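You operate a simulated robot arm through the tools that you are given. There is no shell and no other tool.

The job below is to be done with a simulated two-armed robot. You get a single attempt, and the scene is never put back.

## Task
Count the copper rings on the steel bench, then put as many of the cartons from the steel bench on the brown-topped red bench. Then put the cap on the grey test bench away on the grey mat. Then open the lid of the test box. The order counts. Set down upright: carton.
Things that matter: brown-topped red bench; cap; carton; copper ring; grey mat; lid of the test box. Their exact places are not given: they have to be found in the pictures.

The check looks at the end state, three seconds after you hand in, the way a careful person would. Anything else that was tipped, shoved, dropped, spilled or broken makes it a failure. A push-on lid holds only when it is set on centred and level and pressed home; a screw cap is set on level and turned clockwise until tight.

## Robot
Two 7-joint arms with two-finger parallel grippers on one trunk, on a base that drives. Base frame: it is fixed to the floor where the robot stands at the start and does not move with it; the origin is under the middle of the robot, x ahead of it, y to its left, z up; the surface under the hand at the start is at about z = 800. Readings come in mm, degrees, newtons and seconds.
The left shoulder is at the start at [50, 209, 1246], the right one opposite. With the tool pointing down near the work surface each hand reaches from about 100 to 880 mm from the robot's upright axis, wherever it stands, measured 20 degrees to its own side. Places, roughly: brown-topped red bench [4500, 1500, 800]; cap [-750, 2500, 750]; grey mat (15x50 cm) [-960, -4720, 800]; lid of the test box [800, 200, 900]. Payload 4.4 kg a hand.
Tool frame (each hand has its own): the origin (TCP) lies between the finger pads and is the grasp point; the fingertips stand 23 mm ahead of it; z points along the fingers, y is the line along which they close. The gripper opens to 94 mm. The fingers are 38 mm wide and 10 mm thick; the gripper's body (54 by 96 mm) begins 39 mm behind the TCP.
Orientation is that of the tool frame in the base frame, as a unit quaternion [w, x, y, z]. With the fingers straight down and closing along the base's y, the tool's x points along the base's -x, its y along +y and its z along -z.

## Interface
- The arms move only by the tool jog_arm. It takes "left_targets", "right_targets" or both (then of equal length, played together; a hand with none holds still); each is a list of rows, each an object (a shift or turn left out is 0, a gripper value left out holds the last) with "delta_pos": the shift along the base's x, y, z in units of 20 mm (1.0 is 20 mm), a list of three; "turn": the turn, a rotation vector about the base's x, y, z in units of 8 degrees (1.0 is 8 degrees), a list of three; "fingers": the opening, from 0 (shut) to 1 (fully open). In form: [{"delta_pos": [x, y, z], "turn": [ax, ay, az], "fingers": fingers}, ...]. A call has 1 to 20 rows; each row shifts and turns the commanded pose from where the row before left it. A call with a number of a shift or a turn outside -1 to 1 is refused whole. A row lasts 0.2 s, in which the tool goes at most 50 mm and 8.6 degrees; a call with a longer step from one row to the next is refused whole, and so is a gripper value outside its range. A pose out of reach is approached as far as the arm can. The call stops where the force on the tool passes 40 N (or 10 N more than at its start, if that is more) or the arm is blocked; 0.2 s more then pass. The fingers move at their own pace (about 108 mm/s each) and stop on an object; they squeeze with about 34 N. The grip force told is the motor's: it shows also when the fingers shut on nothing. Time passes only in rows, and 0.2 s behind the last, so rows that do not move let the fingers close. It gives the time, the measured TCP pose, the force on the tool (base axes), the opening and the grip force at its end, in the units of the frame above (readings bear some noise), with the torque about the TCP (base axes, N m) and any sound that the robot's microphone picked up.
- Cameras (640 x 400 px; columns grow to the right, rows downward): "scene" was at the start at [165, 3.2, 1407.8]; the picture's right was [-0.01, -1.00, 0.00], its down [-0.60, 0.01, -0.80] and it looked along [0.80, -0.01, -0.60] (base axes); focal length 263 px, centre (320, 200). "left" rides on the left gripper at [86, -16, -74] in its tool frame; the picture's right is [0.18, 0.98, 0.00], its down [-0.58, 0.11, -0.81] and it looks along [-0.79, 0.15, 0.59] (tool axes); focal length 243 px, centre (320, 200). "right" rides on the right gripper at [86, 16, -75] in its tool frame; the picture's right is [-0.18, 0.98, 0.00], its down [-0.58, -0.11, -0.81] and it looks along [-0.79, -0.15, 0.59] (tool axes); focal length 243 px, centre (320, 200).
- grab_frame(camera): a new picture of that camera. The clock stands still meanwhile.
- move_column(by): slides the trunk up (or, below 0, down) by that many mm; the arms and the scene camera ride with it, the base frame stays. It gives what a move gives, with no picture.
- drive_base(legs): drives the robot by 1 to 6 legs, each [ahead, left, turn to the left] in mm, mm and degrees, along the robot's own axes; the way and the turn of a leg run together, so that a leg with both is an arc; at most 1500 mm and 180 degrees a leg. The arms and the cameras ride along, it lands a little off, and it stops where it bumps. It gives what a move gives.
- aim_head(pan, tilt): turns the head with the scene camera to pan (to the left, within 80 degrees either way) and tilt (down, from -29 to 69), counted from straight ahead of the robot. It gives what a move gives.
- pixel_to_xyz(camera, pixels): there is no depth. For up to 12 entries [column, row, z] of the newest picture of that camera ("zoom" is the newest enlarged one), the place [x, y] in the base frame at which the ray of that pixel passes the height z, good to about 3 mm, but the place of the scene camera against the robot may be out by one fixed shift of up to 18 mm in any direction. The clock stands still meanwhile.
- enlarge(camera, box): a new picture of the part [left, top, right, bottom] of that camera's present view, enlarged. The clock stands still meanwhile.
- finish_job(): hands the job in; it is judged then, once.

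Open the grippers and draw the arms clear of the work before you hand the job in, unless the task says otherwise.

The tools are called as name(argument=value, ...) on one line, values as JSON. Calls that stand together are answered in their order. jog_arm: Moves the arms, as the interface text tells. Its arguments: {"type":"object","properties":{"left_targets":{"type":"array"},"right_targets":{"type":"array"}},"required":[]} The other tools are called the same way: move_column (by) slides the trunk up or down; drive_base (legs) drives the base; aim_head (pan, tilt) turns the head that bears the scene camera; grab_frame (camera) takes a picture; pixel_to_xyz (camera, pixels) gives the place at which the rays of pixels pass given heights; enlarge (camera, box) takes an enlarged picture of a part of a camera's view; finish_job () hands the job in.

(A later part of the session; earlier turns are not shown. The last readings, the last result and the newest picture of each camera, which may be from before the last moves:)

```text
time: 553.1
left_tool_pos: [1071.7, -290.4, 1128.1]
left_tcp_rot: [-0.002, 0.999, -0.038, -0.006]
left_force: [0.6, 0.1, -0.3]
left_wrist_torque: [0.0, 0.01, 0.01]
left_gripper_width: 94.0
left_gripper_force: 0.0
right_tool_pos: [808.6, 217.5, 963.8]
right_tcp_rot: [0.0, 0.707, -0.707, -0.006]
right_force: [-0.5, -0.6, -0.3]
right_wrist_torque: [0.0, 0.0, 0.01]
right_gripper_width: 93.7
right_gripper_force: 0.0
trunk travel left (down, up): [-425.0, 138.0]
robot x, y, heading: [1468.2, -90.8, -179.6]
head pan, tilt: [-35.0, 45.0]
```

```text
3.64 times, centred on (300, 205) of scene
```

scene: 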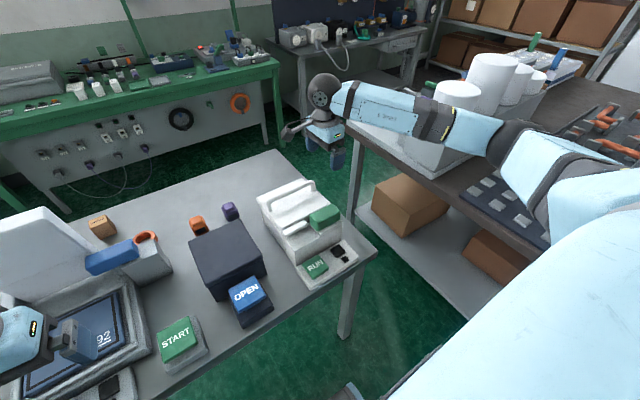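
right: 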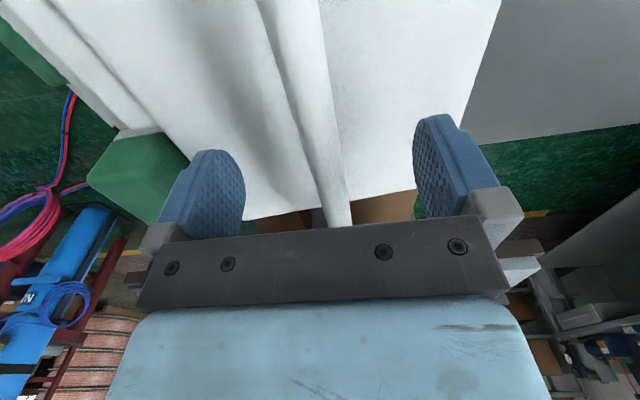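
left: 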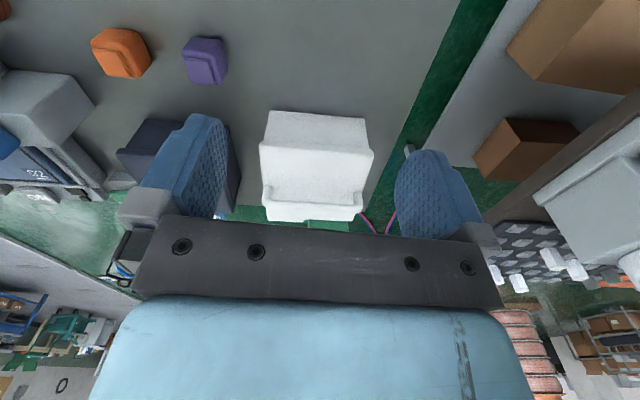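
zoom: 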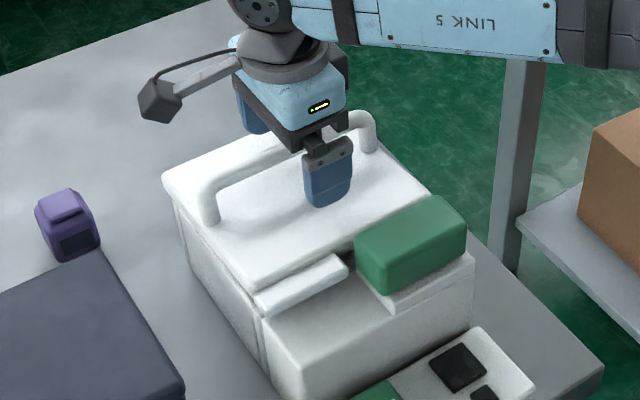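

The fingers straddle the bar centrally (bar at column ≈319 at that depth). I go down 20 mm more and close on the bar.

jog_arm(right_targets=[{"delta_pos": [0, 0, -0.5]}, {"delta_pos": [0, 0, -0.45]}, {"fingers": 0}, {"fingers": 0}, {"fingers": 0}, {"fingers": 0}, {"fingers": 0}])

grab_frame(camera="right")

```text
time: 554.7
left_tool_pos: [1068.7, -290.0, 1128.1]
left_tcp_rot: [-0.002, 0.999, -0.037, -0.006]
left_force: [0.5, 0.9, -0.8]
left_wrist_torque: [-0.01, -0.03, -0.01]
left_gripper_width: 94.3
left_gripper_force: 0.0
right_tool_pos: [807.4, 217.8, 943.5]
right_tcp_rot: [-0.001, 0.707, -0.707, -0.004]
right_force: [-18.5, -1.3, -2.9]
right_wrist_torque: [0.22, 0.01, -0.19]
right_gripper_width: 15.6
right_gripper_force: 44.9
trunk travel left (down, up): [-425.0, 138.0]
robot x, y, heading: [1472.1, -94.7, -179.7]
head pan, tilt: [-35.0, 45.0]
```

```text
taken
```

right: 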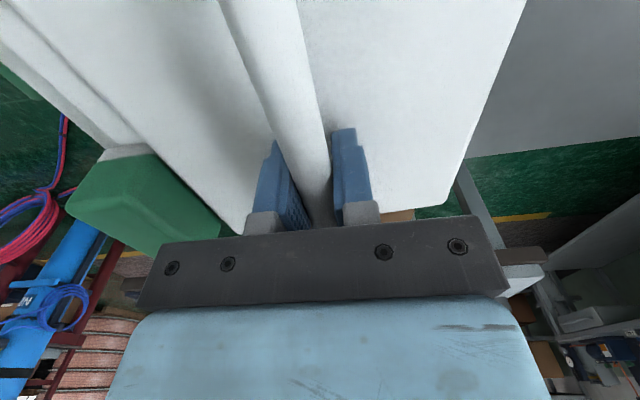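

The bar is held (15.6 mm), with an 18 N side force. I relax it by a 2 mm shift, then try a very small lift to feel whether the lid is latched.

jog_arm(right_targets=[{"delta_pos": [-0.1, 0, 0]}, {"delta_pos": [0, 0, 0]}])

```text
time: 555.3
left_tool_pos: [1069.8, -291.7, 1128.9]
left_tcp_rot: [-0.002, 0.999, -0.038, -0.006]
left_force: [0.9, -0.4, -0.5]
left_wrist_torque: [-0.03, 0.0, 0.0]
left_gripper_width: 94.0
left_gripper_force: 0.0
right_tool_pos: [806.0, 216.6, 945.2]
right_tcp_rot: [0.002, -0.707, 0.707, 0.004]
right_force: [-7.3, -1.7, -3.5]
right_wrist_torque: [-0.19, -0.33, -0.2]
right_gripper_width: 15.5
right_gripper_force: 45.1
trunk travel left (down, up): [-425.0, 138.0]
robot x, y, heading: [1472.5, -95.7, -179.7]
head pan, tilt: [-35.0, 45.0]
```

jog_arm(right_targets=[{"delta_pos": [-0.05, 0, 0.1]}, {"delta_pos": [0, 0, 0]}])

```text
time: 555.9
left_tool_pos: [1070.3, -291.3, 1127.8]
left_tcp_rot: [-0.002, 0.999, -0.037, -0.006]
left_force: [-0.6, 0.6, 1.3]
left_wrist_torque: [-0.03, 0.0, -0.01]
left_gripper_width: 94.0
left_gripper_force: 0.0
right_tool_pos: [804.9, 217.4, 947.5]
right_tcp_rot: [0.0, 0.707, -0.707, -0.005]
right_force: [-1.5, -2.1, -4.1]
right_wrist_torque: [-0.07, -0.35, -0.24]
right_gripper_width: 15.3
right_gripper_force: 45.0
trunk travel left (down, up): [-425.0, 138.0]
robot x, y, heading: [1467.5, -95.7, -179.7]
head pan, tilt: [-35.0, 45.0]
```

jog_arm(right_targets=[{"delta_pos": [0, 0, 0.15]}, {"delta_pos": [0, 0, 0]}])

enlarge(camera="scene", box=[240, 150, 360, 260])

```text
time: 556.5
left_tool_pos: [1070.3, -292.3, 1127.4]
left_tcp_rot: [-0.002, 0.999, -0.038, -0.006]
left_force: [-0.1, -0.5, 0.1]
left_wrist_torque: [0.02, 0.0, -0.03]
left_gripper_width: 94.0
left_gripper_force: 0.2
right_tool_pos: [804.4, 217.5, 948.5]
right_tcp_rot: [-0.001, 0.707, -0.707, -0.005]
right_force: [-3.9, -3.0, -9.1]
right_wrist_torque: [0.2, -0.34, -0.26]
right_gripper_width: 15.6
right_gripper_force: 45.2
trunk travel left (down, up): [-425.0, 138.0]
robot x, y, heading: [1468.1, -97.9, -179.6]
head pan, tilt: [-35.0, 45.0]
```

```text
3.64 times, centred on (300, 205) of scene
```

zoom: 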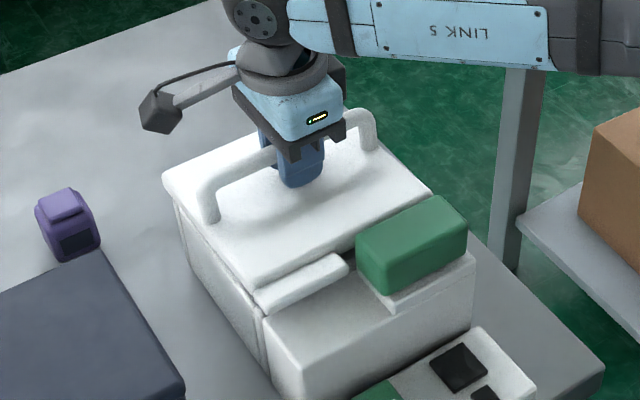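

Force is now 9 N down with no visible motion. One more 2 mm step to see whether it levels off.

jog_arm(right_targets=[{"delta_pos": [0, 0, 0.1]}, {"delta_pos": [0, 0, 0]}])

```text
time: 557.1
left_tool_pos: [1067.5, -291.4, 1128.5]
left_tcp_rot: [-0.001, 0.999, -0.038, -0.006]
left_force: [0.2, -0.2, -0.1]
left_wrist_torque: [0.01, 0.02, 0.01]
left_gripper_width: 94.1
left_gripper_force: 0.0
right_tool_pos: [802.6, 217.0, 949.7]
right_tcp_rot: [-0.002, 0.707, -0.707, -0.005]
right_force: [-10.4, -4.0, -13.8]
right_wrist_torque: [0.43, -0.34, -0.32]
right_gripper_width: 15.7
right_gripper_force: 44.2
trunk travel left (down, up): [-425.0, 138.0]
robot x, y, heading: [1466.3, -93.4, -179.8]
head pan, tilt: [-35.0, 45.0]
```

The force keeps rising (14 N at 7 mm): the lid is latched. I unload the handle, open the hand and lift it off, then try the green block as the release key.

jog_arm(right_targets=[{"delta_pos": [0.05, 0, -0.2]}, {"delta_pos": [0.1, 0, -0.15]}, {"delta_pos": [0, 0, 0]}])

jog_arm(right_targets=[{"fingers": 1}, {"fingers": 1}, {"fingers": 1}, {"fingers": 1}, {"delta_pos": [0, 0, 1]}, {"delta_pos": [0, 0, 1]}, {"delta_pos": [0, 0, 1]}, {"delta_pos": [0, 0, 1]}, {"delta_pos": [0, 0, 1]}, {"delta_pos": [0, 0, 1]}])

enlarge(camera="scene", box=[240, 150, 360, 260])

```text
time: 557.9
left_tool_pos: [1070.1, -290.6, 1129.6]
left_tcp_rot: [-0.001, 0.999, -0.037, -0.006]
left_force: [0.4, -1.2, 0.6]
left_wrist_torque: [0.01, 0.02, -0.02]
left_gripper_width: 94.0
left_gripper_force: 0.1
right_tool_pos: [807.1, 216.9, 946.6]
right_tcp_rot: [0.001, -0.707, 0.707, 0.006]
right_force: [-10.1, 2.0, 2.7]
right_wrist_torque: [-0.21, 0.22, -0.12]
right_gripper_width: 15.9
right_gripper_force: 44.5
trunk travel left (down, up): [-425.0, 138.0]
robot x, y, heading: [1469.3, -92.7, -179.6]
head pan, tilt: [-35.0, 45.0]
```

```text
time: 560.1
left_tool_pos: [1071.4, -291.6, 1128.6]
left_tcp_rot: [-0.002, 0.999, -0.038, -0.006]
left_force: [0.1, 0.0, -0.9]
left_wrist_torque: [0.01, 0.01, 0.01]
left_gripper_width: 94.2
left_gripper_force: 0.1
right_tool_pos: [807.2, 216.4, 1066.4]
right_tcp_rot: [0.0, 0.707, -0.707, -0.005]
right_force: [0.0, -0.3, 0.7]
right_wrist_torque: [-0.01, 0.02, -0.03]
right_gripper_width: 94.0
right_gripper_force: 0.1
trunk travel left (down, up): [-425.0, 138.0]
robot x, y, heading: [1471.1, -91.8, -179.8]
head pan, tilt: [-35.0, 45.0]
```

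```text
3.64 times, centred on (300, 205) of scene
```

zoom: 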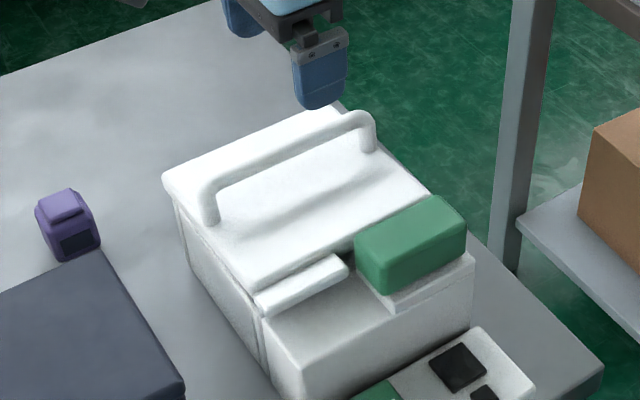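

The box stands unchanged. I move the right hand over the green block to locate its top exactly.

jog_arm(right_targets=[{"delta_pos": [1, 0.1, 0], "fingers": 0}, {"delta_pos": [1, 0.1, 0]}, {"delta_pos": [1, 0.1, 0]}, {"delta_pos": [1, 0.1, 0]}, {"delta_pos": [1, 0.1, 0]}, {"delta_pos": [1, 0.1, 0]}, {"delta_pos": [0, 0, 0]}])

grab_frame(camera="right")

enlarge(camera="right", box=[200, 0, 440, 150])

```text
time: 561.7
left_tool_pos: [1069.7, -291.2, 1128.4]
left_tcp_rot: [-0.002, 0.999, -0.036, -0.007]
left_force: [1.0, 0.0, -0.5]
left_wrist_torque: [-0.01, 0.0, -0.03]
left_gripper_width: 94.0
left_gripper_force: 0.0
right_tool_pos: [927.4, 227.8, 1065.2]
right_tcp_rot: [-0.001, 0.707, -0.707, -0.005]
right_force: [0.4, 0.2, 0.5]
right_wrist_torque: [0.0, 0.0, -0.01]
right_gripper_width: 0.0
right_gripper_force: 33.9
trunk travel left (down, up): [-425.0, 138.0]
robot x, y, heading: [1474.2, -92.4, -179.5]
head pan, tilt: [-35.0, 45.0]
```

```text
taken
```

right: 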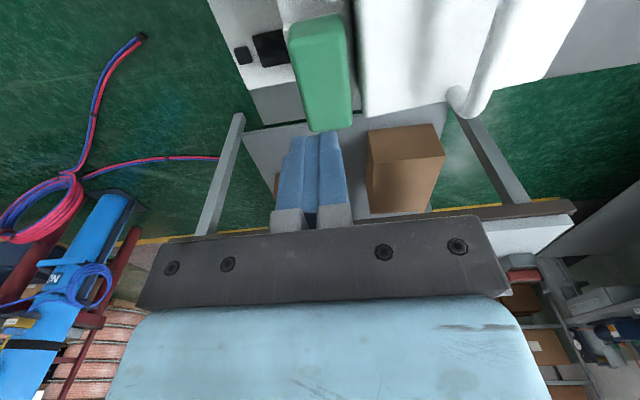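

```text
2.67 times, centred on (320, 75) of right
```

zoom: 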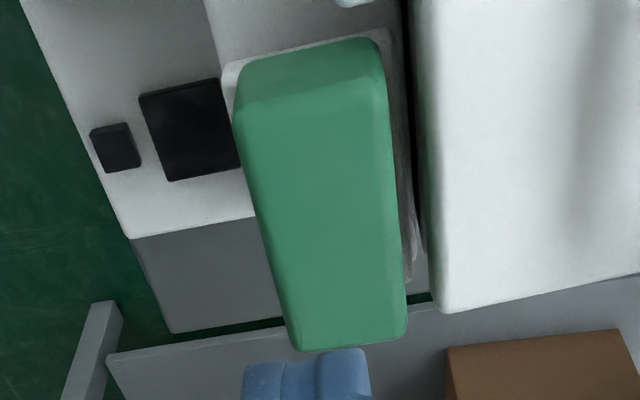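

pixel_to_xyz(camera="right", pixels=[[289.3, 42, 935], [345.1, 31.9, 935], [351.9, 125.6, 935], [309.5, 130.1, 935], [289.3, 42, 925], [345.1, 31.9, 925], [351.9, 125.6, 925], [309.5, 130.1, 925], [320, 85, 930], [357, 110, 905], [335, 12, 900]])

```text
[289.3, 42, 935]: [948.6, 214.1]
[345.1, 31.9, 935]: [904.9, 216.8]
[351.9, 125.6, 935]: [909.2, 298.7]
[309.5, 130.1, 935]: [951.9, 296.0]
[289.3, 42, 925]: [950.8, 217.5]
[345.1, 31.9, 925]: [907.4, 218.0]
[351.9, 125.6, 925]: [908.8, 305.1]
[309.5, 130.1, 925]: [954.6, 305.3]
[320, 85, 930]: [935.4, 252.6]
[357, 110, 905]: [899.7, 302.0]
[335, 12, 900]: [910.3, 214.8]
```

The green block's top is about x 907–951, y 215–300, z≈930. I centre the closed fingertips over it and go down to just above.

jog_arm(right_targets=[{"delta_pos": [0.08, 0.73, 0]}, {"delta_pos": [0, 0.73, 0]}, {"delta_pos": [0, 0, -1]}, {"delta_pos": [0, 0, -1]}, {"delta_pos": [0, 0, -1]}, {"delta_pos": [0, 0, -1]}, {"delta_pos": [0, 0, -1]}, {"delta_pos": [0, 0, 0]}])

enlarge(camera="scene", box=[260, 150, 380, 260])

```text
time: 563.5
left_tool_pos: [1072.7, -292.0, 1129.6]
left_tcp_rot: [-0.004, 0.999, -0.038, -0.008]
left_force: [2.0, -0.5, -0.1]
left_wrist_torque: [0.0, 0.0, -0.04]
left_gripper_width: 93.9
left_gripper_force: 0.1
right_tool_pos: [927.9, 256.8, 969.8]
right_tcp_rot: [-0.001, -0.707, 0.707, 0.007]
right_force: [-2.7, 0.3, 25.9]
right_wrist_torque: [-0.47, 0.01, -0.3]
right_gripper_width: 0.0
right_gripper_force: 34.2
trunk travel left (down, up): [-425.0, 138.0]
robot x, y, heading: [1469.3, -90.7, -179.7]
head pan, tilt: [-35.0, 45.0]
```

```text
3.64 times, centred on (320, 205) of scene
```

zoom: 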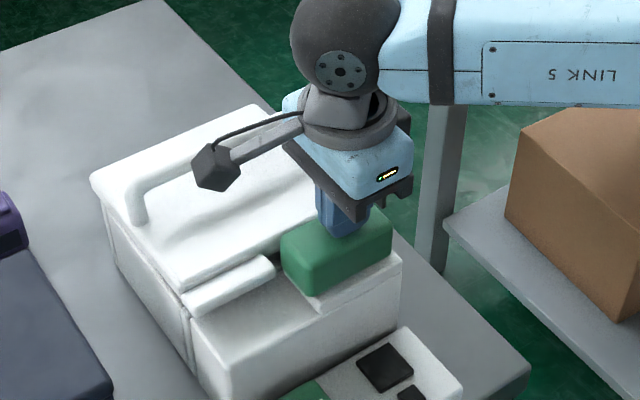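

Contact at tip z≈947 with 26 N and no click yet. I press a little more in small steps.

jog_arm(right_targets=[{"delta_pos": [0, 0, -0.06]}, {"delta_pos": [0, 0, -0.06]}, {"delta_pos": [0, 0, 0]}])

```text
time: 564.0
left_tool_pos: [1072.8, -291.9, 1130.1]
left_tcp_rot: [-0.003, 0.999, -0.038, -0.008]
left_force: [0.3, 0.7, 0.0]
left_wrist_torque: [0.02, -0.01, -0.02]
left_gripper_width: 94.2
left_gripper_force: 0.1
right_tool_pos: [929.7, 257.9, 969.4]
right_tcp_rot: [-0.004, -0.707, 0.707, 0.008]
right_force: [7.6, -1.4, 16.6]
right_wrist_torque: [-0.34, -0.22, 0.23]
right_gripper_width: 0.2
right_gripper_force: 33.8
trunk travel left (down, up): [-425.0, 138.0]
robot x, y, heading: [1472.0, -94.0, -179.7]
head pan, tilt: [-35.0, 45.0]
stopped in row 2 (right hand): the force on the tool passed its limit at 42 N (the readings are from after the stop); the commanded pose is now the measured one
```

Pressed to 42 N, it does not give or click. I lift off and compare the picture with before.

jog_arm(right_targets=[{"delta_pos": [0, 0, 0.5]}, {"delta_pos": [0, 0, 1]}, {"delta_pos": [0, 0, 1]}, {"delta_pos": [0, 0, 1]}, {"delta_pos": [0, 0, 1]}, {"delta_pos": [0.5, 0.5, 1]}, {"delta_pos": [1, 0.5, 0.5]}, {"delta_pos": [1, 0.5, 0]}, {"delta_pos": [1, 0.5, 0]}, {"delta_pos": [1, 0.5, 0]}])

enlarge(camera="scene", box=[240, 150, 360, 260])

enlarge(camera="scene", box=[282, 190, 342, 240])

```text
time: 566.2
left_tool_pos: [1070.4, -290.9, 1129.1]
left_tcp_rot: [-0.002, 0.999, -0.038, -0.007]
left_force: [-0.1, -0.3, -0.1]
left_wrist_torque: [-0.03, -0.01, 0.0]
left_gripper_width: 93.9
left_gripper_force: 0.1
right_tool_pos: [1017.1, 307.0, 1087.0]
right_tcp_rot: [0.002, 0.707, -0.707, -0.007]
right_force: [0.2, -0.3, -0.2]
right_wrist_torque: [-0.02, 0.02, 0.02]
right_gripper_width: 0.2
right_gripper_force: 33.6
trunk travel left (down, up): [-425.0, 138.0]
robot x, y, heading: [1468.9, -93.9, -179.7]
head pan, tilt: [-35.0, 45.0]
```

```text
3.64 times, centred on (300, 205) of scene
```

zoom: 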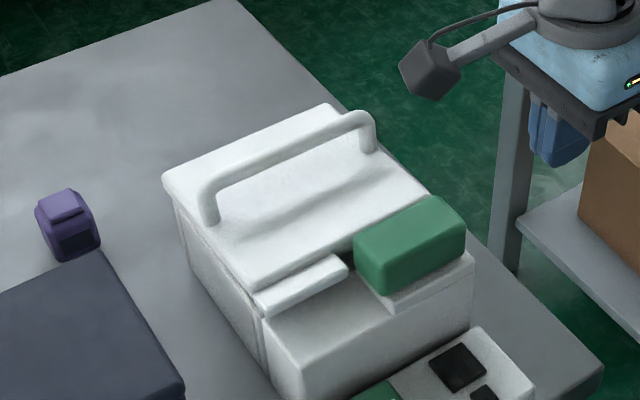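

```text
8.00 times, centred on (312, 215) of scene
```

zoom: 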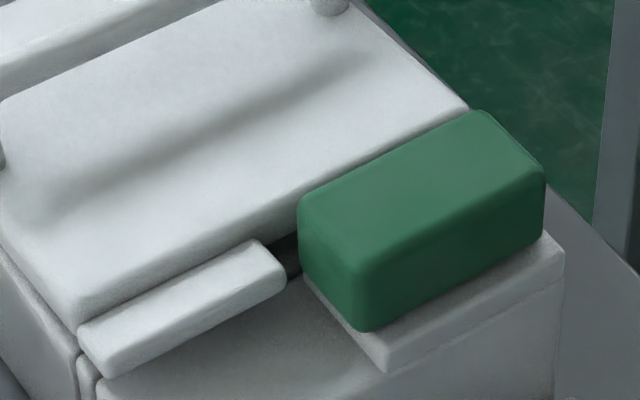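

Nothing obvious changed. It may be a key that must be held while the lid is lifted, so I press it again gently and compare its height in the same magnified view.

jog_arm(right_targets=[{"delta_pos": [-1, -0.5, 0]}, {"delta_pos": [-1, -0.5, 0]}, {"delta_pos": [-1, -0.5, 0]}, {"delta_pos": [-1, -0.5, -0.5]}, {"delta_pos": [-0.4, -0.5, -1]}, {"delta_pos": [0, 0, -1]}, {"delta_pos": [0, 0, -1]}, {"delta_pos": [0, 0, -1]}, {"delta_pos": [0, 0, -0.75]}, {"delta_pos": [0, 0, -0.2]}, {"delta_pos": [0, 0, 0]}])

enlarge(camera="scene", box=[282, 190, 342, 240])

```text
time: 568.6
left_tool_pos: [1069.9, -291.0, 1129.2]
left_tcp_rot: [-0.002, 0.999, -0.038, -0.007]
left_force: [-0.2, 0.1, 0.1]
left_wrist_torque: [0.02, 0.01, 0.0]
left_gripper_width: 94.0
left_gripper_force: 0.1
right_tool_pos: [930.4, 257.9, 977.6]
right_tcp_rot: [-0.002, -0.707, 0.707, 0.007]
right_force: [0.3, 0.0, -0.3]
right_wrist_torque: [0.01, -0.01, 0.01]
right_gripper_width: 0.1
right_gripper_force: 33.9
trunk travel left (down, up): [-425.0, 138.0]
robot x, y, heading: [1470.6, -92.8, -179.7]
head pan, tilt: [-35.0, 45.0]
```

```text
8.00 times, centred on (312, 215) of scene
```

zoom: 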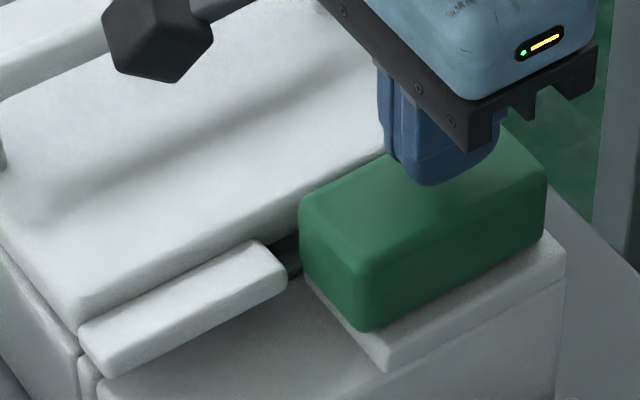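

Not in contact yet (tips at ≈955). I step down by 2 mm and watch the force onset.

jog_arm(right_targets=[{"delta_pos": [0, 0, -0.1]}, {"delta_pos": [0, 0, 0]}])

jog_arm(right_targets=[{"delta_pos": [0, 0, -0.1]}, {"delta_pos": [0, 0, 0]}])

jog_arm(right_targets=[{"delta_pos": [0, 0, -0.1]}, {"delta_pos": [0, 0, 0]}])

jog_arm(right_targets=[{"delta_pos": [0, 0, -0.1]}, {"delta_pos": [0, 0, 0]}])

```text
time: 569.2
left_tool_pos: [1070.3, -291.9, 1128.3]
left_tcp_rot: [-0.002, 0.999, -0.037, -0.008]
left_force: [-0.5, -0.1, -0.1]
left_wrist_torque: [-0.01, -0.01, 0.01]
left_gripper_width: 94.1
left_gripper_force: 0.1
right_tool_pos: [929.7, 257.9, 975.9]
right_tcp_rot: [0.002, 0.707, -0.707, -0.007]
right_force: [0.0, 0.5, 0.4]
right_wrist_torque: [0.0, -0.01, -0.01]
right_gripper_width: 0.1
right_gripper_force: 34.1
trunk travel left (down, up): [-425.0, 138.0]
robot x, y, heading: [1466.2, -91.2, -179.7]
head pan, tilt: [-35.0, 45.0]
```

```text
time: 569.8
left_tool_pos: [1069.2, -291.6, 1127.6]
left_tcp_rot: [-0.002, 0.999, -0.038, -0.007]
left_force: [1.1, -0.6, -0.2]
left_wrist_torque: [0.03, -0.02, 0.0]
left_gripper_width: 94.1
left_gripper_force: 0.1
right_tool_pos: [930.1, 257.4, 973.2]
right_tcp_rot: [-0.001, -0.707, 0.707, 0.007]
right_force: [-0.3, -0.1, -0.2]
right_wrist_torque: [0.03, 0.02, -0.02]
right_gripper_width: 0.0
right_gripper_force: 34.0
trunk travel left (down, up): [-425.0, 138.0]
robot x, y, heading: [1469.1, -92.4, -179.8]
head pan, tilt: [-35.0, 45.0]
```

```text
time: 570.4
left_tool_pos: [1070.1, -290.2, 1128.7]
left_tcp_rot: [-0.002, 0.999, -0.038, -0.007]
left_force: [-0.2, 0.0, 0.6]
left_wrist_torque: [-0.02, 0.0, -0.03]
left_gripper_width: 94.0
left_gripper_force: 0.1
right_tool_pos: [929.3, 257.7, 973.3]
right_tcp_rot: [0.002, 0.707, -0.707, -0.007]
right_force: [1.0, 0.6, 0.4]
right_wrist_torque: [0.04, 0.01, 0.02]
right_gripper_width: 0.0
right_gripper_force: 33.8
trunk travel left (down, up): [-425.0, 138.0]
robot x, y, heading: [1470.2, -93.3, -179.3]
head pan, tilt: [-35.0, 45.0]
```

```text
time: 571.0
left_tool_pos: [1069.9, -289.7, 1128.5]
left_tcp_rot: [-0.003, 0.999, -0.037, -0.007]
left_force: [0.3, -0.6, -0.7]
left_wrist_torque: [-0.01, 0.03, 0.0]
left_gripper_width: 93.5
left_gripper_force: 0.0
right_tool_pos: [929.7, 257.1, 972.5]
right_tcp_rot: [-0.002, -0.707, 0.707, 0.007]
right_force: [0.2, 0.3, -0.5]
right_wrist_torque: [0.01, 0.02, -0.01]
right_gripper_width: 0.0
right_gripper_force: 33.6
trunk travel left (down, up): [-425.0, 138.0]
robot x, y, heading: [1468.9, -97.8, -179.8]
head pan, tilt: [-35.0, 45.0]
```

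jog_arm(right_targets=[{"delta_pos": [0, 0, -0.1]}, {"delta_pos": [0, 0, 0]}])

jog_arm(right_targets=[{"delta_pos": [0, 0, -0.1]}, {"delta_pos": [0, 0, 0]}])

jog_arm(right_targets=[{"delta_pos": [0, 0, -0.1]}, {"delta_pos": [0, 0, 0]}])

enlarge(camera="scene", box=[282, 190, 342, 240])

```text
time: 571.6
left_tool_pos: [1070.2, -290.7, 1128.3]
left_tcp_rot: [-0.002, 0.999, -0.037, -0.007]
left_force: [0.5, -0.3, 1.2]
left_wrist_torque: [0.01, 0.02, 0.0]
left_gripper_width: 94.2
left_gripper_force: 0.1
right_tool_pos: [928.6, 256.9, 968.6]
right_tcp_rot: [0.003, 0.707, -0.707, -0.008]
right_force: [-1.5, 0.4, 8.0]
right_wrist_torque: [-0.12, 0.01, -0.08]
right_gripper_width: 0.0
right_gripper_force: 33.9
trunk travel left (down, up): [-425.0, 138.0]
robot x, y, heading: [1472.2, -90.7, -179.8]
head pan, tilt: [-35.0, 45.0]
```

```text
time: 572.2
left_tool_pos: [1073.2, -291.9, 1128.6]
left_tcp_rot: [-0.002, 0.999, -0.038, -0.008]
left_force: [-0.5, 0.9, 0.4]
left_wrist_torque: [0.0, -0.04, 0.0]
left_gripper_width: 94.3
left_gripper_force: 0.1
right_tool_pos: [930.7, 256.5, 969.9]
right_tcp_rot: [-0.005, -0.707, 0.707, 0.009]
right_force: [-8.5, 1.7, 25.5]
right_wrist_torque: [-0.41, 0.16, -0.08]
right_gripper_width: 0.1
right_gripper_force: 34.2
trunk travel left (down, up): [-425.0, 138.0]
robot x, y, heading: [1467.1, -91.3, -179.5]
head pan, tilt: [-35.0, 45.0]
```

```text
time: 572.8
left_tool_pos: [1073.1, -290.3, 1130.4]
left_tcp_rot: [-0.002, 0.999, -0.037, -0.007]
left_force: [-0.4, 0.8, 0.4]
left_wrist_torque: [-0.02, 0.0, 0.0]
left_gripper_width: 93.8
left_gripper_force: 0.0
right_tool_pos: [929.7, 256.4, 968.8]
right_tcp_rot: [0.006, 0.707, -0.707, -0.01]
right_force: [6.5, -1.6, 15.4]
right_wrist_torque: [-0.32, -0.18, 0.2]
right_gripper_width: 0.0
right_gripper_force: 34.5
trunk travel left (down, up): [-425.0, 138.0]
robot x, y, heading: [1468.2, -91.6, -179.8]
head pan, tilt: [-35.0, 45.0]
stopped in row 2 (right hand): the force on the tool passed its limit at 42 N (the readings are from after the stop); the commanded pose is now the measured one
```

```text
8.00 times, centred on (312, 215) of scene
```

zoom: 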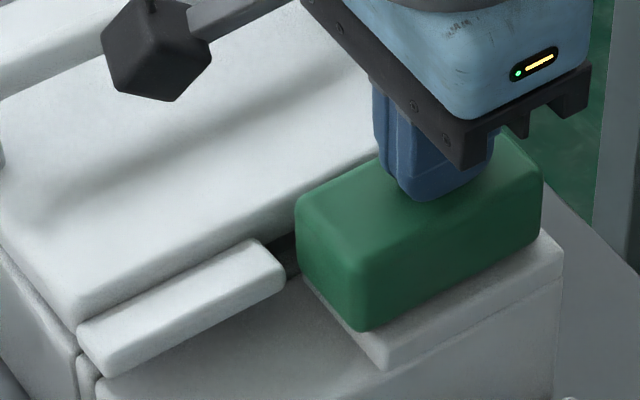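

The green block is rigid vertically, so it is not a push key. I lift off and look closely at the white tab and the gap with the right camera from the −y side.

jog_arm(right_targets=[{"delta_pos": [0, 0, 0.5]}, {"delta_pos": [0, 0, 1]}, {"delta_pos": [0, 0, 1]}, {"delta_pos": [0, 0, 1]}, {"delta_pos": [0, 0, 1]}, {"delta_pos": [-0.2, -1, 0.3]}, {"delta_pos": [-0.2, -1, 0]}, {"delta_pos": [-0.2, -1, 0]}, {"delta_pos": [-0.2, -1, 0]}, {"delta_pos": [-0.2, -1, 0]}, {"delta_pos": [0, -1, 0]}, {"delta_pos": [0, -1, 0]}])

grab_frame(camera="right")

enlarge(camera="right", box=[210, 0, 430, 135])

```text
time: 575.4
left_tool_pos: [1071.0, -290.4, 1128.6]
left_tcp_rot: [-0.003, 0.999, -0.038, -0.007]
left_force: [0.2, 0.3, -0.1]
left_wrist_torque: [-0.01, 0.03, 0.01]
left_gripper_width: 94.1
left_gripper_force: 0.0
right_tool_pos: [908.5, 116.9, 1062.6]
right_tcp_rot: [-0.005, -0.707, 0.707, 0.01]
right_force: [-0.2, 0.1, 0.0]
right_wrist_torque: [0.0, -0.01, -0.02]
right_gripper_width: 0.2
right_gripper_force: 33.5
trunk travel left (down, up): [-425.0, 138.0]
robot x, y, heading: [1468.6, -97.8, -179.7]
head pan, tilt: [-35.0, 45.0]
```

```text
taken
```

right: 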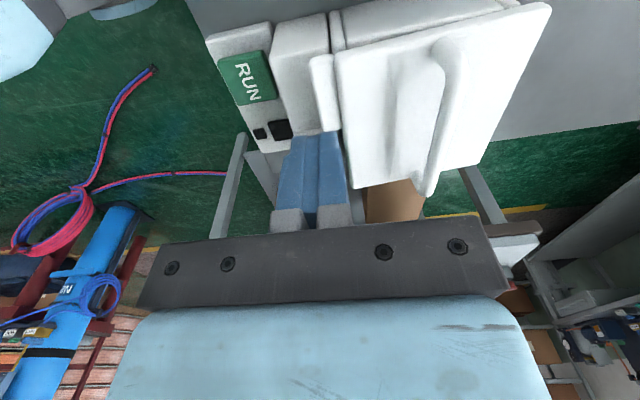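

```text
2.91 times, centred on (320, 68) of right
```

zoom: 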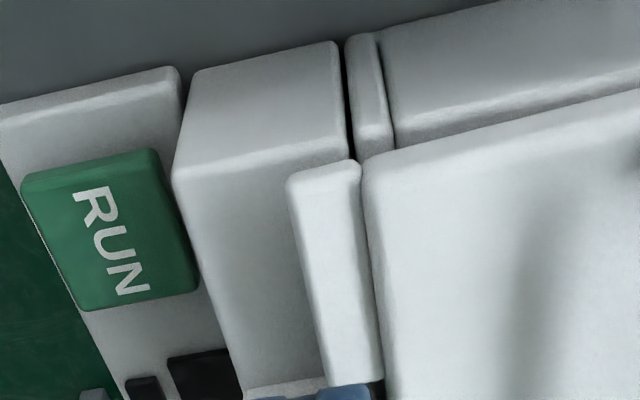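

The tab is a lip on the lid's front edge. Next I test the green block sideways: I grip it lightly across x and feel for free motion.

jog_arm(right_targets=[{"delta_pos": [0.2, 1, 0], "fingers": 0.75}, {"delta_pos": [0.2, 1, 0]}, {"delta_pos": [0.2, 1, 0]}, {"delta_pos": [0.2, 1, 0]}, {"delta_pos": [0.2, 1, 0]}, {"delta_pos": [0, 1, 0]}, {"delta_pos": [0, 1, 0]}, {"delta_pos": [0, 0, -1]}, {"delta_pos": [0, 0, -1]}, {"delta_pos": [0, 0, -1]}, {"delta_pos": [0, 0, -1]}])

grab_frame(camera="right")

enlarge(camera="scene", box=[260, 160, 360, 240])

```text
time: 577.8
left_tool_pos: [1070.8, -290.3, 1129.2]
left_tcp_rot: [-0.002, 0.999, -0.038, -0.007]
left_force: [0.1, -0.4, -0.7]
left_wrist_torque: [0.02, 0.03, -0.01]
left_gripper_width: 94.1
left_gripper_force: 0.1
right_tool_pos: [927.7, 258.0, 982.8]
right_tcp_rot: [-0.004, -0.706, 0.708, 0.009]
right_force: [-0.4, 0.5, -0.4]
right_wrist_torque: [0.03, 0.0, 0.0]
right_gripper_width: 70.6
right_gripper_force: 0.1
trunk travel left (down, up): [-425.0, 138.0]
robot x, y, heading: [1469.7, -94.8, -179.4]
head pan, tilt: [-35.0, 45.0]
```

```text
taken
```

right: 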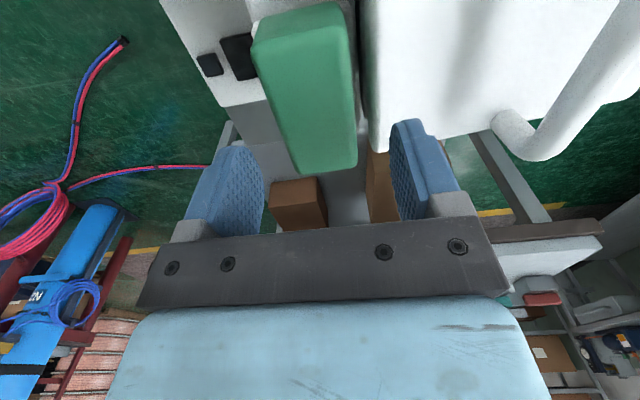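

```text
5.00 times, centred on (310, 200) of scene
```

zoom: 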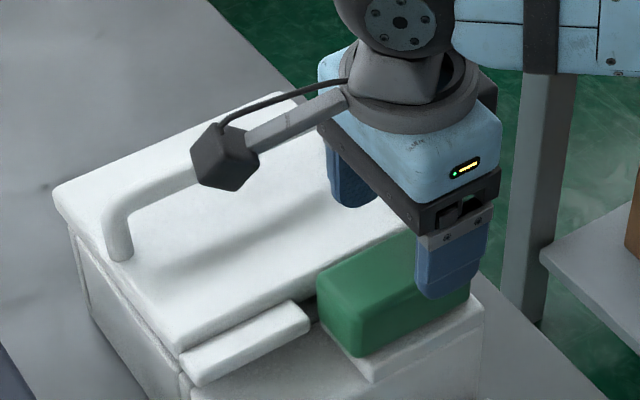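

pixel_to_xyz(camera="right", pixels=[[298, 172, 947], [356, 165, 947], [256, 30, 947], [345, 8, 947], [320, 133, 947]])

```text
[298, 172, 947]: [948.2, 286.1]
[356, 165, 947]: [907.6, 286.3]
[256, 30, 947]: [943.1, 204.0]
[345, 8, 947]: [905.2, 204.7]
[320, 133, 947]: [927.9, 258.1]
```

The block's top is at z≈947, x 905–946, y 204–286. I centre on it, lower to TCP z≈940 (tips above the lid) and close gently.

jog_arm(right_targets=[{"delta_pos": [-0.1, -0.65, 0]}, {"delta_pos": [0, 0, -1]}, {"delta_pos": [0, 0, -1]}, {"delta_pos": [0, 0, -0.1]}, {"delta_pos": [0, 0, 0]}])

jog_arm(right_targets=[{"fingers": 0.5}, {"fingers": 0.44}, {"fingers": 0.4}, {"fingers": 0}, {"fingers": 0}])

grab_frame(camera="right")

```text
time: 579.0
left_tool_pos: [1071.5, -290.8, 1129.4]
left_tcp_rot: [-0.002, 0.999, -0.038, -0.007]
left_force: [-0.4, -0.8, 1.1]
left_wrist_torque: [-0.03, 0.0, 0.02]
left_gripper_width: 94.4
left_gripper_force: 0.0
right_tool_pos: [925.1, 244.5, 942.3]
right_tcp_rot: [-0.004, -0.707, 0.707, 0.009]
right_force: [0.3, 1.6, 4.2]
right_wrist_torque: [-0.05, 0.18, -0.07]
right_gripper_width: 70.7
right_gripper_force: 0.1
trunk travel left (down, up): [-425.0, 138.0]
robot x, y, heading: [1472.4, -92.9, -179.5]
head pan, tilt: [-35.0, 45.0]
```

```text
time: 580.1
left_tool_pos: [1072.5, -291.1, 1128.5]
left_tcp_rot: [-0.002, 0.999, -0.037, -0.008]
left_force: [0.1, -1.1, -0.7]
left_wrist_torque: [-0.02, -0.02, 0.01]
left_gripper_width: 94.0
left_gripper_force: 0.1
right_tool_pos: [928.8, 245.0, 941.1]
right_tcp_rot: [0.004, 0.708, -0.707, -0.009]
right_force: [17.6, -1.7, 1.0]
right_wrist_torque: [-0.25, -1.48, 0.0]
right_gripper_width: 44.0
right_gripper_force: 44.5
trunk travel left (down, up): [-425.0, 138.0]
robot x, y, heading: [1473.6, -95.9, -179.6]
head pan, tilt: [-35.0, 45.0]
```

```text
taken
```

right: 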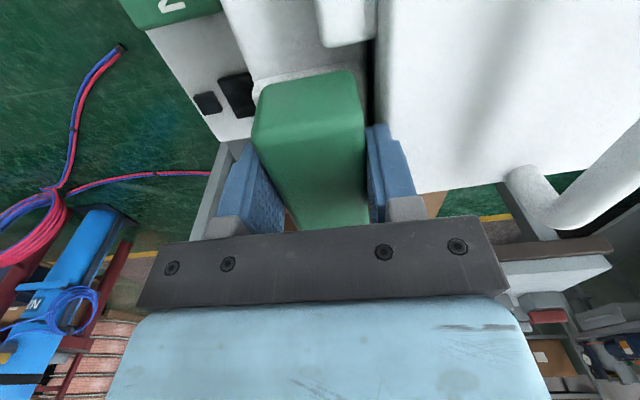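

Gripped at 44 mm. I relax the side force, then pull gently toward +x (away from the lid) to feel for sliding.

jog_arm(right_targets=[{"delta_pos": [0.15, 0, 0]}, {"delta_pos": [0, 0, 0]}])

jog_arm(right_targets=[{"delta_pos": [0.15, 0, 0]}, {"delta_pos": [0, 0, 0]}])

jog_arm(right_targets=[{"delta_pos": [0.1, 0, 0]}, {"delta_pos": [0, 0, 0]}])

```text
time: 580.8
left_tool_pos: [1070.0, -291.2, 1128.8]
left_tcp_rot: [-0.001, 0.999, -0.037, -0.007]
left_force: [0.1, -0.5, -0.2]
left_wrist_torque: [0.01, -0.02, -0.01]
left_gripper_width: 93.8
left_gripper_force: 0.0
right_tool_pos: [929.2, 243.3, 941.7]
right_tcp_rot: [-0.006, -0.707, 0.708, 0.011]
right_force: [0.5, 0.9, 3.0]
right_wrist_torque: [0.21, -1.2, 0.37]
right_gripper_width: 44.2
right_gripper_force: 44.8
trunk travel left (down, up): [-425.0, 138.0]
robot x, y, heading: [1469.5, -96.2, -179.9]
head pan, tilt: [-35.0, 45.0]
```

```text
time: 581.4
left_tool_pos: [1069.1, -291.9, 1127.8]
left_tcp_rot: [-0.002, 0.999, -0.037, -0.005]
left_force: [1.0, -0.2, -0.8]
left_wrist_torque: [0.02, -0.02, 0.03]
left_gripper_width: 93.9
left_gripper_force: 0.1
right_tool_pos: [927.2, 244.5, 939.5]
right_tcp_rot: [-0.006, -0.706, 0.708, 0.01]
right_force: [-26.2, 2.2, 8.3]
right_wrist_torque: [0.28, -0.25, 0.74]
right_gripper_width: 43.7
right_gripper_force: 45.3
trunk travel left (down, up): [-425.0, 138.0]
robot x, y, heading: [1468.6, -92.5, -179.6]
head pan, tilt: [-35.0, 45.0]
```

```text
time: 581.8
left_tool_pos: [1068.8, -291.1, 1127.2]
left_tcp_rot: [-0.002, 0.999, -0.037, -0.006]
left_force: [0.3, -0.4, -0.2]
left_wrist_torque: [0.01, 0.0, 0.03]
left_gripper_width: 94.4
left_gripper_force: 0.0
right_tool_pos: [928.6, 243.7, 941.4]
right_tcp_rot: [-0.008, -0.707, 0.707, 0.011]
right_force: [-13.6, -1.6, -6.5]
right_wrist_torque: [0.73, -1.0, 0.13]
right_gripper_width: 44.0
right_gripper_force: 45.2
trunk travel left (down, up): [-425.0, 138.0]
robot x, y, heading: [1467.5, -94.6, -179.4]
head pan, tilt: [-35.0, 45.0]
stopped in row 2 (right hand): the force on the tool passed its limit at 42 N (the readings are from after the stop); the commanded pose is now the measured one
```

No sliding along x even at 42 N (the box itself is firmly placed). I relax and try along +y and −y.

jog_arm(right_targets=[{"delta_pos": [-0.08, 0, 0]}, {"delta_pos": [0, 0, 0]}])

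jog_arm(right_targets=[{"delta_pos": [0, 0.15, 0]}, {"delta_pos": [0, 0, 0]}])

jog_arm(right_targets=[{"delta_pos": [0, 0.15, 0]}, {"delta_pos": [0, 0, 0]}])

```text
time: 582.4
left_tool_pos: [1070.3, -291.2, 1127.5]
left_tcp_rot: [-0.003, 0.999, -0.037, -0.005]
left_force: [-0.4, 0.2, 0.0]
left_wrist_torque: [-0.02, -0.02, 0.0]
left_gripper_width: 94.0
left_gripper_force: 0.1
right_tool_pos: [929.3, 244.4, 943.1]
right_tcp_rot: [-0.007, -0.707, 0.707, 0.01]
right_force: [-8.6, -2.8, -7.2]
right_wrist_torque: [0.13, -0.69, 0.26]
right_gripper_width: 44.0
right_gripper_force: 44.7
trunk travel left (down, up): [-425.0, 138.0]
robot x, y, heading: [1469.7, -93.0, -179.5]
head pan, tilt: [-35.0, 45.0]
```

```text
time: 583.0
left_tool_pos: [1067.5, -293.2, 1127.6]
left_tcp_rot: [-0.003, 0.999, -0.036, -0.006]
left_force: [-0.2, -0.3, 0.7]
left_wrist_torque: [-0.01, 0.01, 0.01]
left_gripper_width: 94.0
left_gripper_force: 0.0
right_tool_pos: [928.9, 245.0, 941.9]
right_tcp_rot: [0.008, 0.707, -0.707, -0.01]
right_force: [-8.6, -13.4, -10.5]
right_wrist_torque: [-0.12, -0.93, -0.12]
right_gripper_width: 44.1
right_gripper_force: 45.1
trunk travel left (down, up): [-425.0, 138.0]
robot x, y, heading: [1469.9, -90.5, -179.7]
head pan, tilt: [-35.0, 45.0]
```

```text
time: 583.7
left_tool_pos: [1069.3, -292.9, 1127.9]
left_tcp_rot: [-0.003, 0.999, -0.036, -0.006]
left_force: [0.0, 0.4, 0.0]
left_wrist_torque: [0.03, 0.03, 0.02]
left_gripper_width: 94.1
left_gripper_force: 0.0
right_tool_pos: [928.8, 245.6, 942.5]
right_tcp_rot: [0.008, 0.708, -0.707, -0.008]
right_force: [-7.4, -11.9, -3.8]
right_wrist_torque: [1.11, -0.96, -0.89]
right_gripper_width: 44.3
right_gripper_force: 44.5
trunk travel left (down, up): [-425.0, 138.0]
robot x, y, heading: [1466.8, -95.7, -179.7]
head pan, tilt: [-35.0, 45.0]
stopped in row 2 (right hand): the force on the tool passed its limit at 41 N (the readings are from after the stop); the commanded pose is now the measured one
```

jog_arm(right_targets=[{"delta_pos": [-0.05, -0.12, 0]}, {"delta_pos": [0, 0, 0]}])

jog_arm(right_targets=[{"delta_pos": [0, -0.15, 0]}, {"delta_pos": [0, 0, 0]}])

jog_arm(right_targets=[{"delta_pos": [0, -0.12, 0]}, {"delta_pos": [0, 0, 0]}])

```text
time: 584.3
left_tool_pos: [1069.9, -291.6, 1128.1]
left_tcp_rot: [-0.002, 0.999, -0.037, -0.007]
left_force: [0.9, -0.6, -0.4]
left_wrist_torque: [0.02, 0.02, 0.02]
left_gripper_width: 93.9
left_gripper_force: 0.1
right_tool_pos: [927.5, 245.2, 943.2]
right_tcp_rot: [0.008, 0.708, -0.706, -0.01]
right_force: [-4.6, 1.7, 2.2]
right_wrist_torque: [-0.58, -1.34, -0.59]
right_gripper_width: 44.0
right_gripper_force: 45.4
trunk travel left (down, up): [-425.0, 138.0]
robot x, y, heading: [1465.0, -89.6, -179.9]
head pan, tilt: [-35.0, 45.0]
```

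```text
time: 584.9
left_tool_pos: [1071.9, -291.2, 1129.3]
left_tcp_rot: [-0.002, 0.999, -0.037, -0.006]
left_force: [-0.1, 0.1, -0.4]
left_wrist_torque: [0.02, -0.03, -0.03]
left_gripper_width: 94.1
left_gripper_force: 0.1
right_tool_pos: [928.2, 242.4, 942.1]
right_tcp_rot: [0.009, 0.708, -0.706, -0.01]
right_force: [-5.6, 5.3, -0.4]
right_wrist_torque: [0.36, -0.66, -1.1]
right_gripper_width: 43.7
right_gripper_force: 45.3
trunk travel left (down, up): [-425.0, 138.0]
robot x, y, heading: [1466.8, -90.7, -179.4]
head pan, tilt: [-35.0, 45.0]
```

```text
time: 585.5
left_tool_pos: [1069.5, -292.5, 1127.7]
left_tcp_rot: [-0.002, 0.999, -0.037, -0.006]
left_force: [0.0, 0.4, -0.3]
left_wrist_torque: [0.0, -0.01, -0.02]
left_gripper_width: 94.0
left_gripper_force: 0.1
right_tool_pos: [927.6, 239.1, 942.8]
right_tcp_rot: [0.009, 0.708, -0.706, -0.009]
right_force: [-6.9, 4.6, 1.2]
right_wrist_torque: [0.67, -1.06, -1.17]
right_gripper_width: 43.9
right_gripper_force: 44.9
trunk travel left (down, up): [-425.0, 138.0]
robot x, y, heading: [1468.1, -92.7, -179.6]
head pan, tilt: [-35.0, 45.0]
```

Toward −y it gives: y went from 245 to 239 with only ~5 N. The block slides that way. I look and continue sliding.

jog_arm(right_targets=[{"delta_pos": [0, -0.25, 0]}, {"delta_pos": [0, -0.25, 0]}, {"delta_pos": [0, 0, 0]}])

enlarge(camera="scene", box=[260, 160, 360, 240])

grab_frame(camera="right")

```text
time: 586.3
left_tool_pos: [1069.9, -290.0, 1128.4]
left_tcp_rot: [-0.002, 0.999, -0.037, -0.007]
left_force: [-0.7, 0.1, 0.6]
left_wrist_torque: [0.02, 0.04, 0.05]
left_gripper_width: 93.8
left_gripper_force: 0.0
right_tool_pos: [928.0, 235.6, 942.8]
right_tcp_rot: [-0.005, -0.706, 0.708, 0.011]
right_force: [1.3, 9.8, 2.1]
right_wrist_torque: [-1.07, -1.34, 1.11]
right_gripper_width: 43.9
right_gripper_force: 44.9
trunk travel left (down, up): [-425.0, 138.0]
robot x, y, heading: [1466.4, -96.1, -179.7]
head pan, tilt: [-35.0, 45.0]
stopped in row 3 (right hand): the force on the tool passed its limit at 42 N (the readings are from after the stop); the commanded pose is now the measured one
```

```text
5.00 times, centred on (310, 200) of scene
```

zoom: 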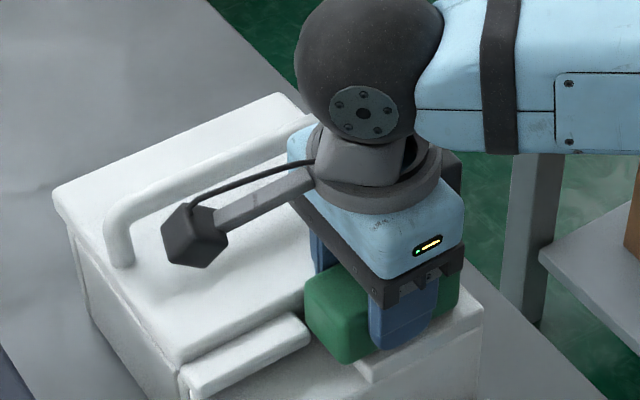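

```text
taken
```

right: 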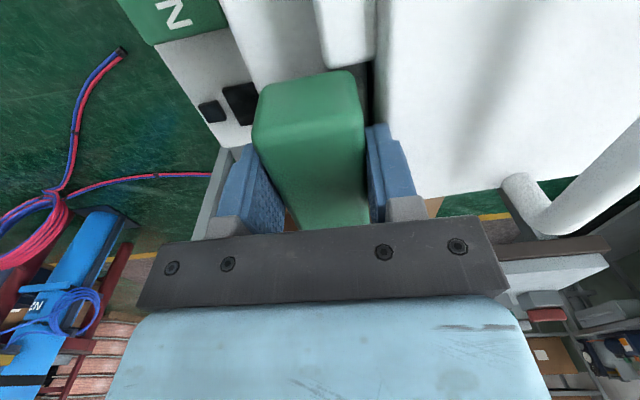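

The block slid about 10 mm toward −y and then met a stop: a slide latch. I release it and see whether it stays.

jog_arm(right_targets=[{"delta_pos": [0, 0.03, 0], "fingers": 0.7}, {"fingers": 0.7}, {"fingers": 0.7}, {"delta_pos": [0, 0, 1]}, {"delta_pos": [0, 0, 1]}, {"delta_pos": [0, 0, 1]}, {"delta_pos": [0, 0, 1]}, {"delta_pos": [0, 0, 1]}, {"delta_pos": [0, 0, 1]}])

enlarge(camera="scene", box=[260, 160, 360, 240])

grab_frame(camera="right")

```text
time: 588.3
left_tool_pos: [1070.6, -292.1, 1128.9]
left_tcp_rot: [-0.002, 0.999, -0.038, -0.007]
left_force: [0.4, 0.1, -0.7]
left_wrist_torque: [-0.03, 0.0, 0.01]
left_gripper_width: 94.0
left_gripper_force: 0.0
right_tool_pos: [929.2, 233.3, 1064.6]
right_tcp_rot: [-0.007, -0.706, 0.708, 0.011]
right_force: [-0.1, 0.2, -0.3]
right_wrist_torque: [-0.02, 0.02, -0.01]
right_gripper_width: 65.9
right_gripper_force: 0.0
trunk travel left (down, up): [-425.0, 138.0]
robot x, y, heading: [1469.1, -93.3, -179.4]
head pan, tilt: [-35.0, 45.0]
```

```text
5.00 times, centred on (310, 200) of scene
```

zoom: 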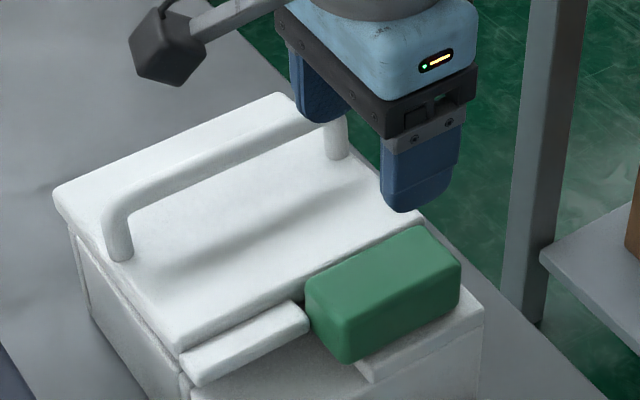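

```text
taken
```

right: 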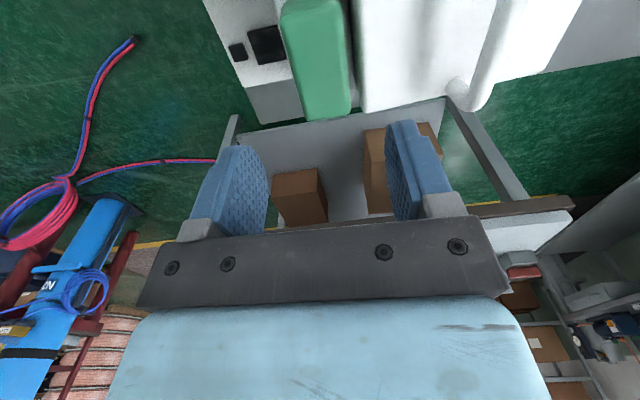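

The latch stays in its new position. I go back to the handle bar, straddle and grip it again.

jog_arm(right_targets=[{"delta_pos": [-1, -0.13, 0], "fingers": 1}, {"delta_pos": [-1, -0.13, 0]}, {"delta_pos": [-1, -0.13, 0]}, {"delta_pos": [-1, -0.13, 0]}, {"delta_pos": [-1, -0.13, 0]}, {"delta_pos": [-1, -0.13, 0]}, {"delta_pos": [-0.15, 0, -1]}, {"delta_pos": [0, 0, -1]}, {"delta_pos": [0, 0, -1]}, {"delta_pos": [0, 0, -1]}, {"delta_pos": [0, 0, -1]}, {"delta_pos": [0, 0, -1]}])

grab_frame(camera="right")

```text
time: 590.9
left_tool_pos: [1070.8, -290.5, 1129.2]
left_tcp_rot: [-0.002, 0.999, -0.038, -0.006]
left_force: [-0.1, -0.5, 0.5]
left_wrist_torque: [0.03, 0.0, -0.01]
left_gripper_width: 94.1
left_gripper_force: 0.0
right_tool_pos: [805.4, 219.6, 944.9]
right_tcp_rot: [-0.007, -0.706, 0.708, 0.012]
right_force: [1.5, -0.9, 4.4]
right_wrist_torque: [-0.12, -0.27, -0.03]
right_gripper_width: 93.9
right_gripper_force: 0.0
trunk travel left (down, up): [-425.0, 138.0]
robot x, y, heading: [1470.8, -94.9, -179.9]
head pan, tilt: [-35.0, 45.0]
```

```text
taken
```

right: 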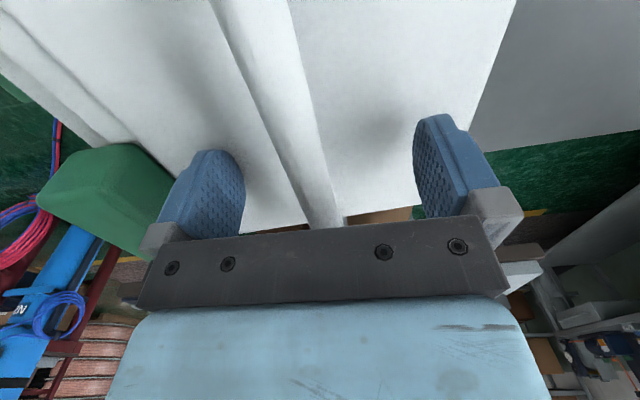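

The fingertips lightly touch the lid. I raise 2 mm, centre by 2 mm and close on the bar.

jog_arm(right_targets=[{"delta_pos": [0.05, 0, 0.12]}, {"delta_pos": [0, 0, 0]}, {"fingers": 0.3}, {"fingers": 0}, {"fingers": 0}, {"fingers": 0}, {"fingers": 0}])

```text
time: 592.5
left_tool_pos: [1069.3, -290.4, 1129.1]
left_tcp_rot: [-0.002, 0.999, -0.038, -0.007]
left_force: [-0.1, -1.1, -0.4]
left_wrist_torque: [0.0, 0.01, 0.03]
left_gripper_width: 94.0
left_gripper_force: 0.1
right_tool_pos: [805.2, 220.2, 945.7]
right_tcp_rot: [-0.007, -0.706, 0.708, 0.011]
right_force: [-2.9, 0.5, 0.2]
right_wrist_torque: [0.2, -0.12, 0.27]
right_gripper_width: 15.6
right_gripper_force: 45.0
trunk travel left (down, up): [-425.0, 138.0]
robot x, y, heading: [1469.6, -89.6, -179.6]
head pan, tilt: [-35.0, 45.0]
```

The bar is held with little side force. I lift 4 mm and check.

jog_arm(right_targets=[{"delta_pos": [0, 0, 0.1]}, {"delta_pos": [0, 0, 0.1]}, {"delta_pos": [0, 0, 0]}])

enlarge(camera="scene", box=[240, 150, 360, 260])

```text
time: 593.3
left_tool_pos: [1068.1, -289.8, 1128.0]
left_tcp_rot: [-0.002, 0.999, -0.037, -0.006]
left_force: [-0.2, 0.6, 0.1]
left_wrist_torque: [-0.03, -0.02, 0.0]
left_gripper_width: 94.0
left_gripper_force: 0.0
right_tool_pos: [804.5, 219.4, 946.4]
right_tcp_rot: [-0.005, -0.706, 0.709, 0.011]
right_force: [-13.4, 1.6, -13.1]
right_wrist_torque: [0.35, -0.37, 0.27]
right_gripper_width: 15.8
right_gripper_force: 45.6
trunk travel left (down, up): [-425.0, 138.0]
robot x, y, heading: [1467.6, -93.5, -179.6]
head pan, tilt: [-35.0, 45.0]
```

```text
3.64 times, centred on (300, 205) of scene
```

zoom: 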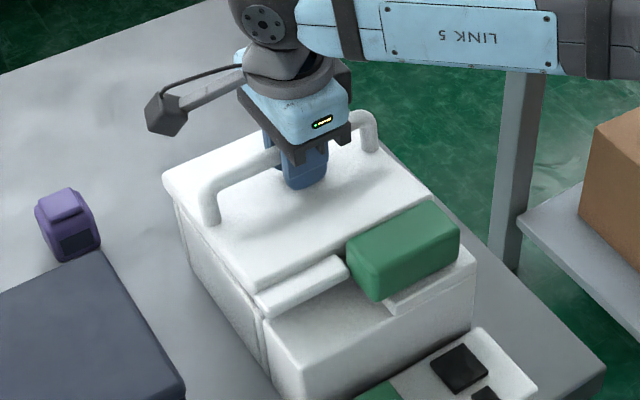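

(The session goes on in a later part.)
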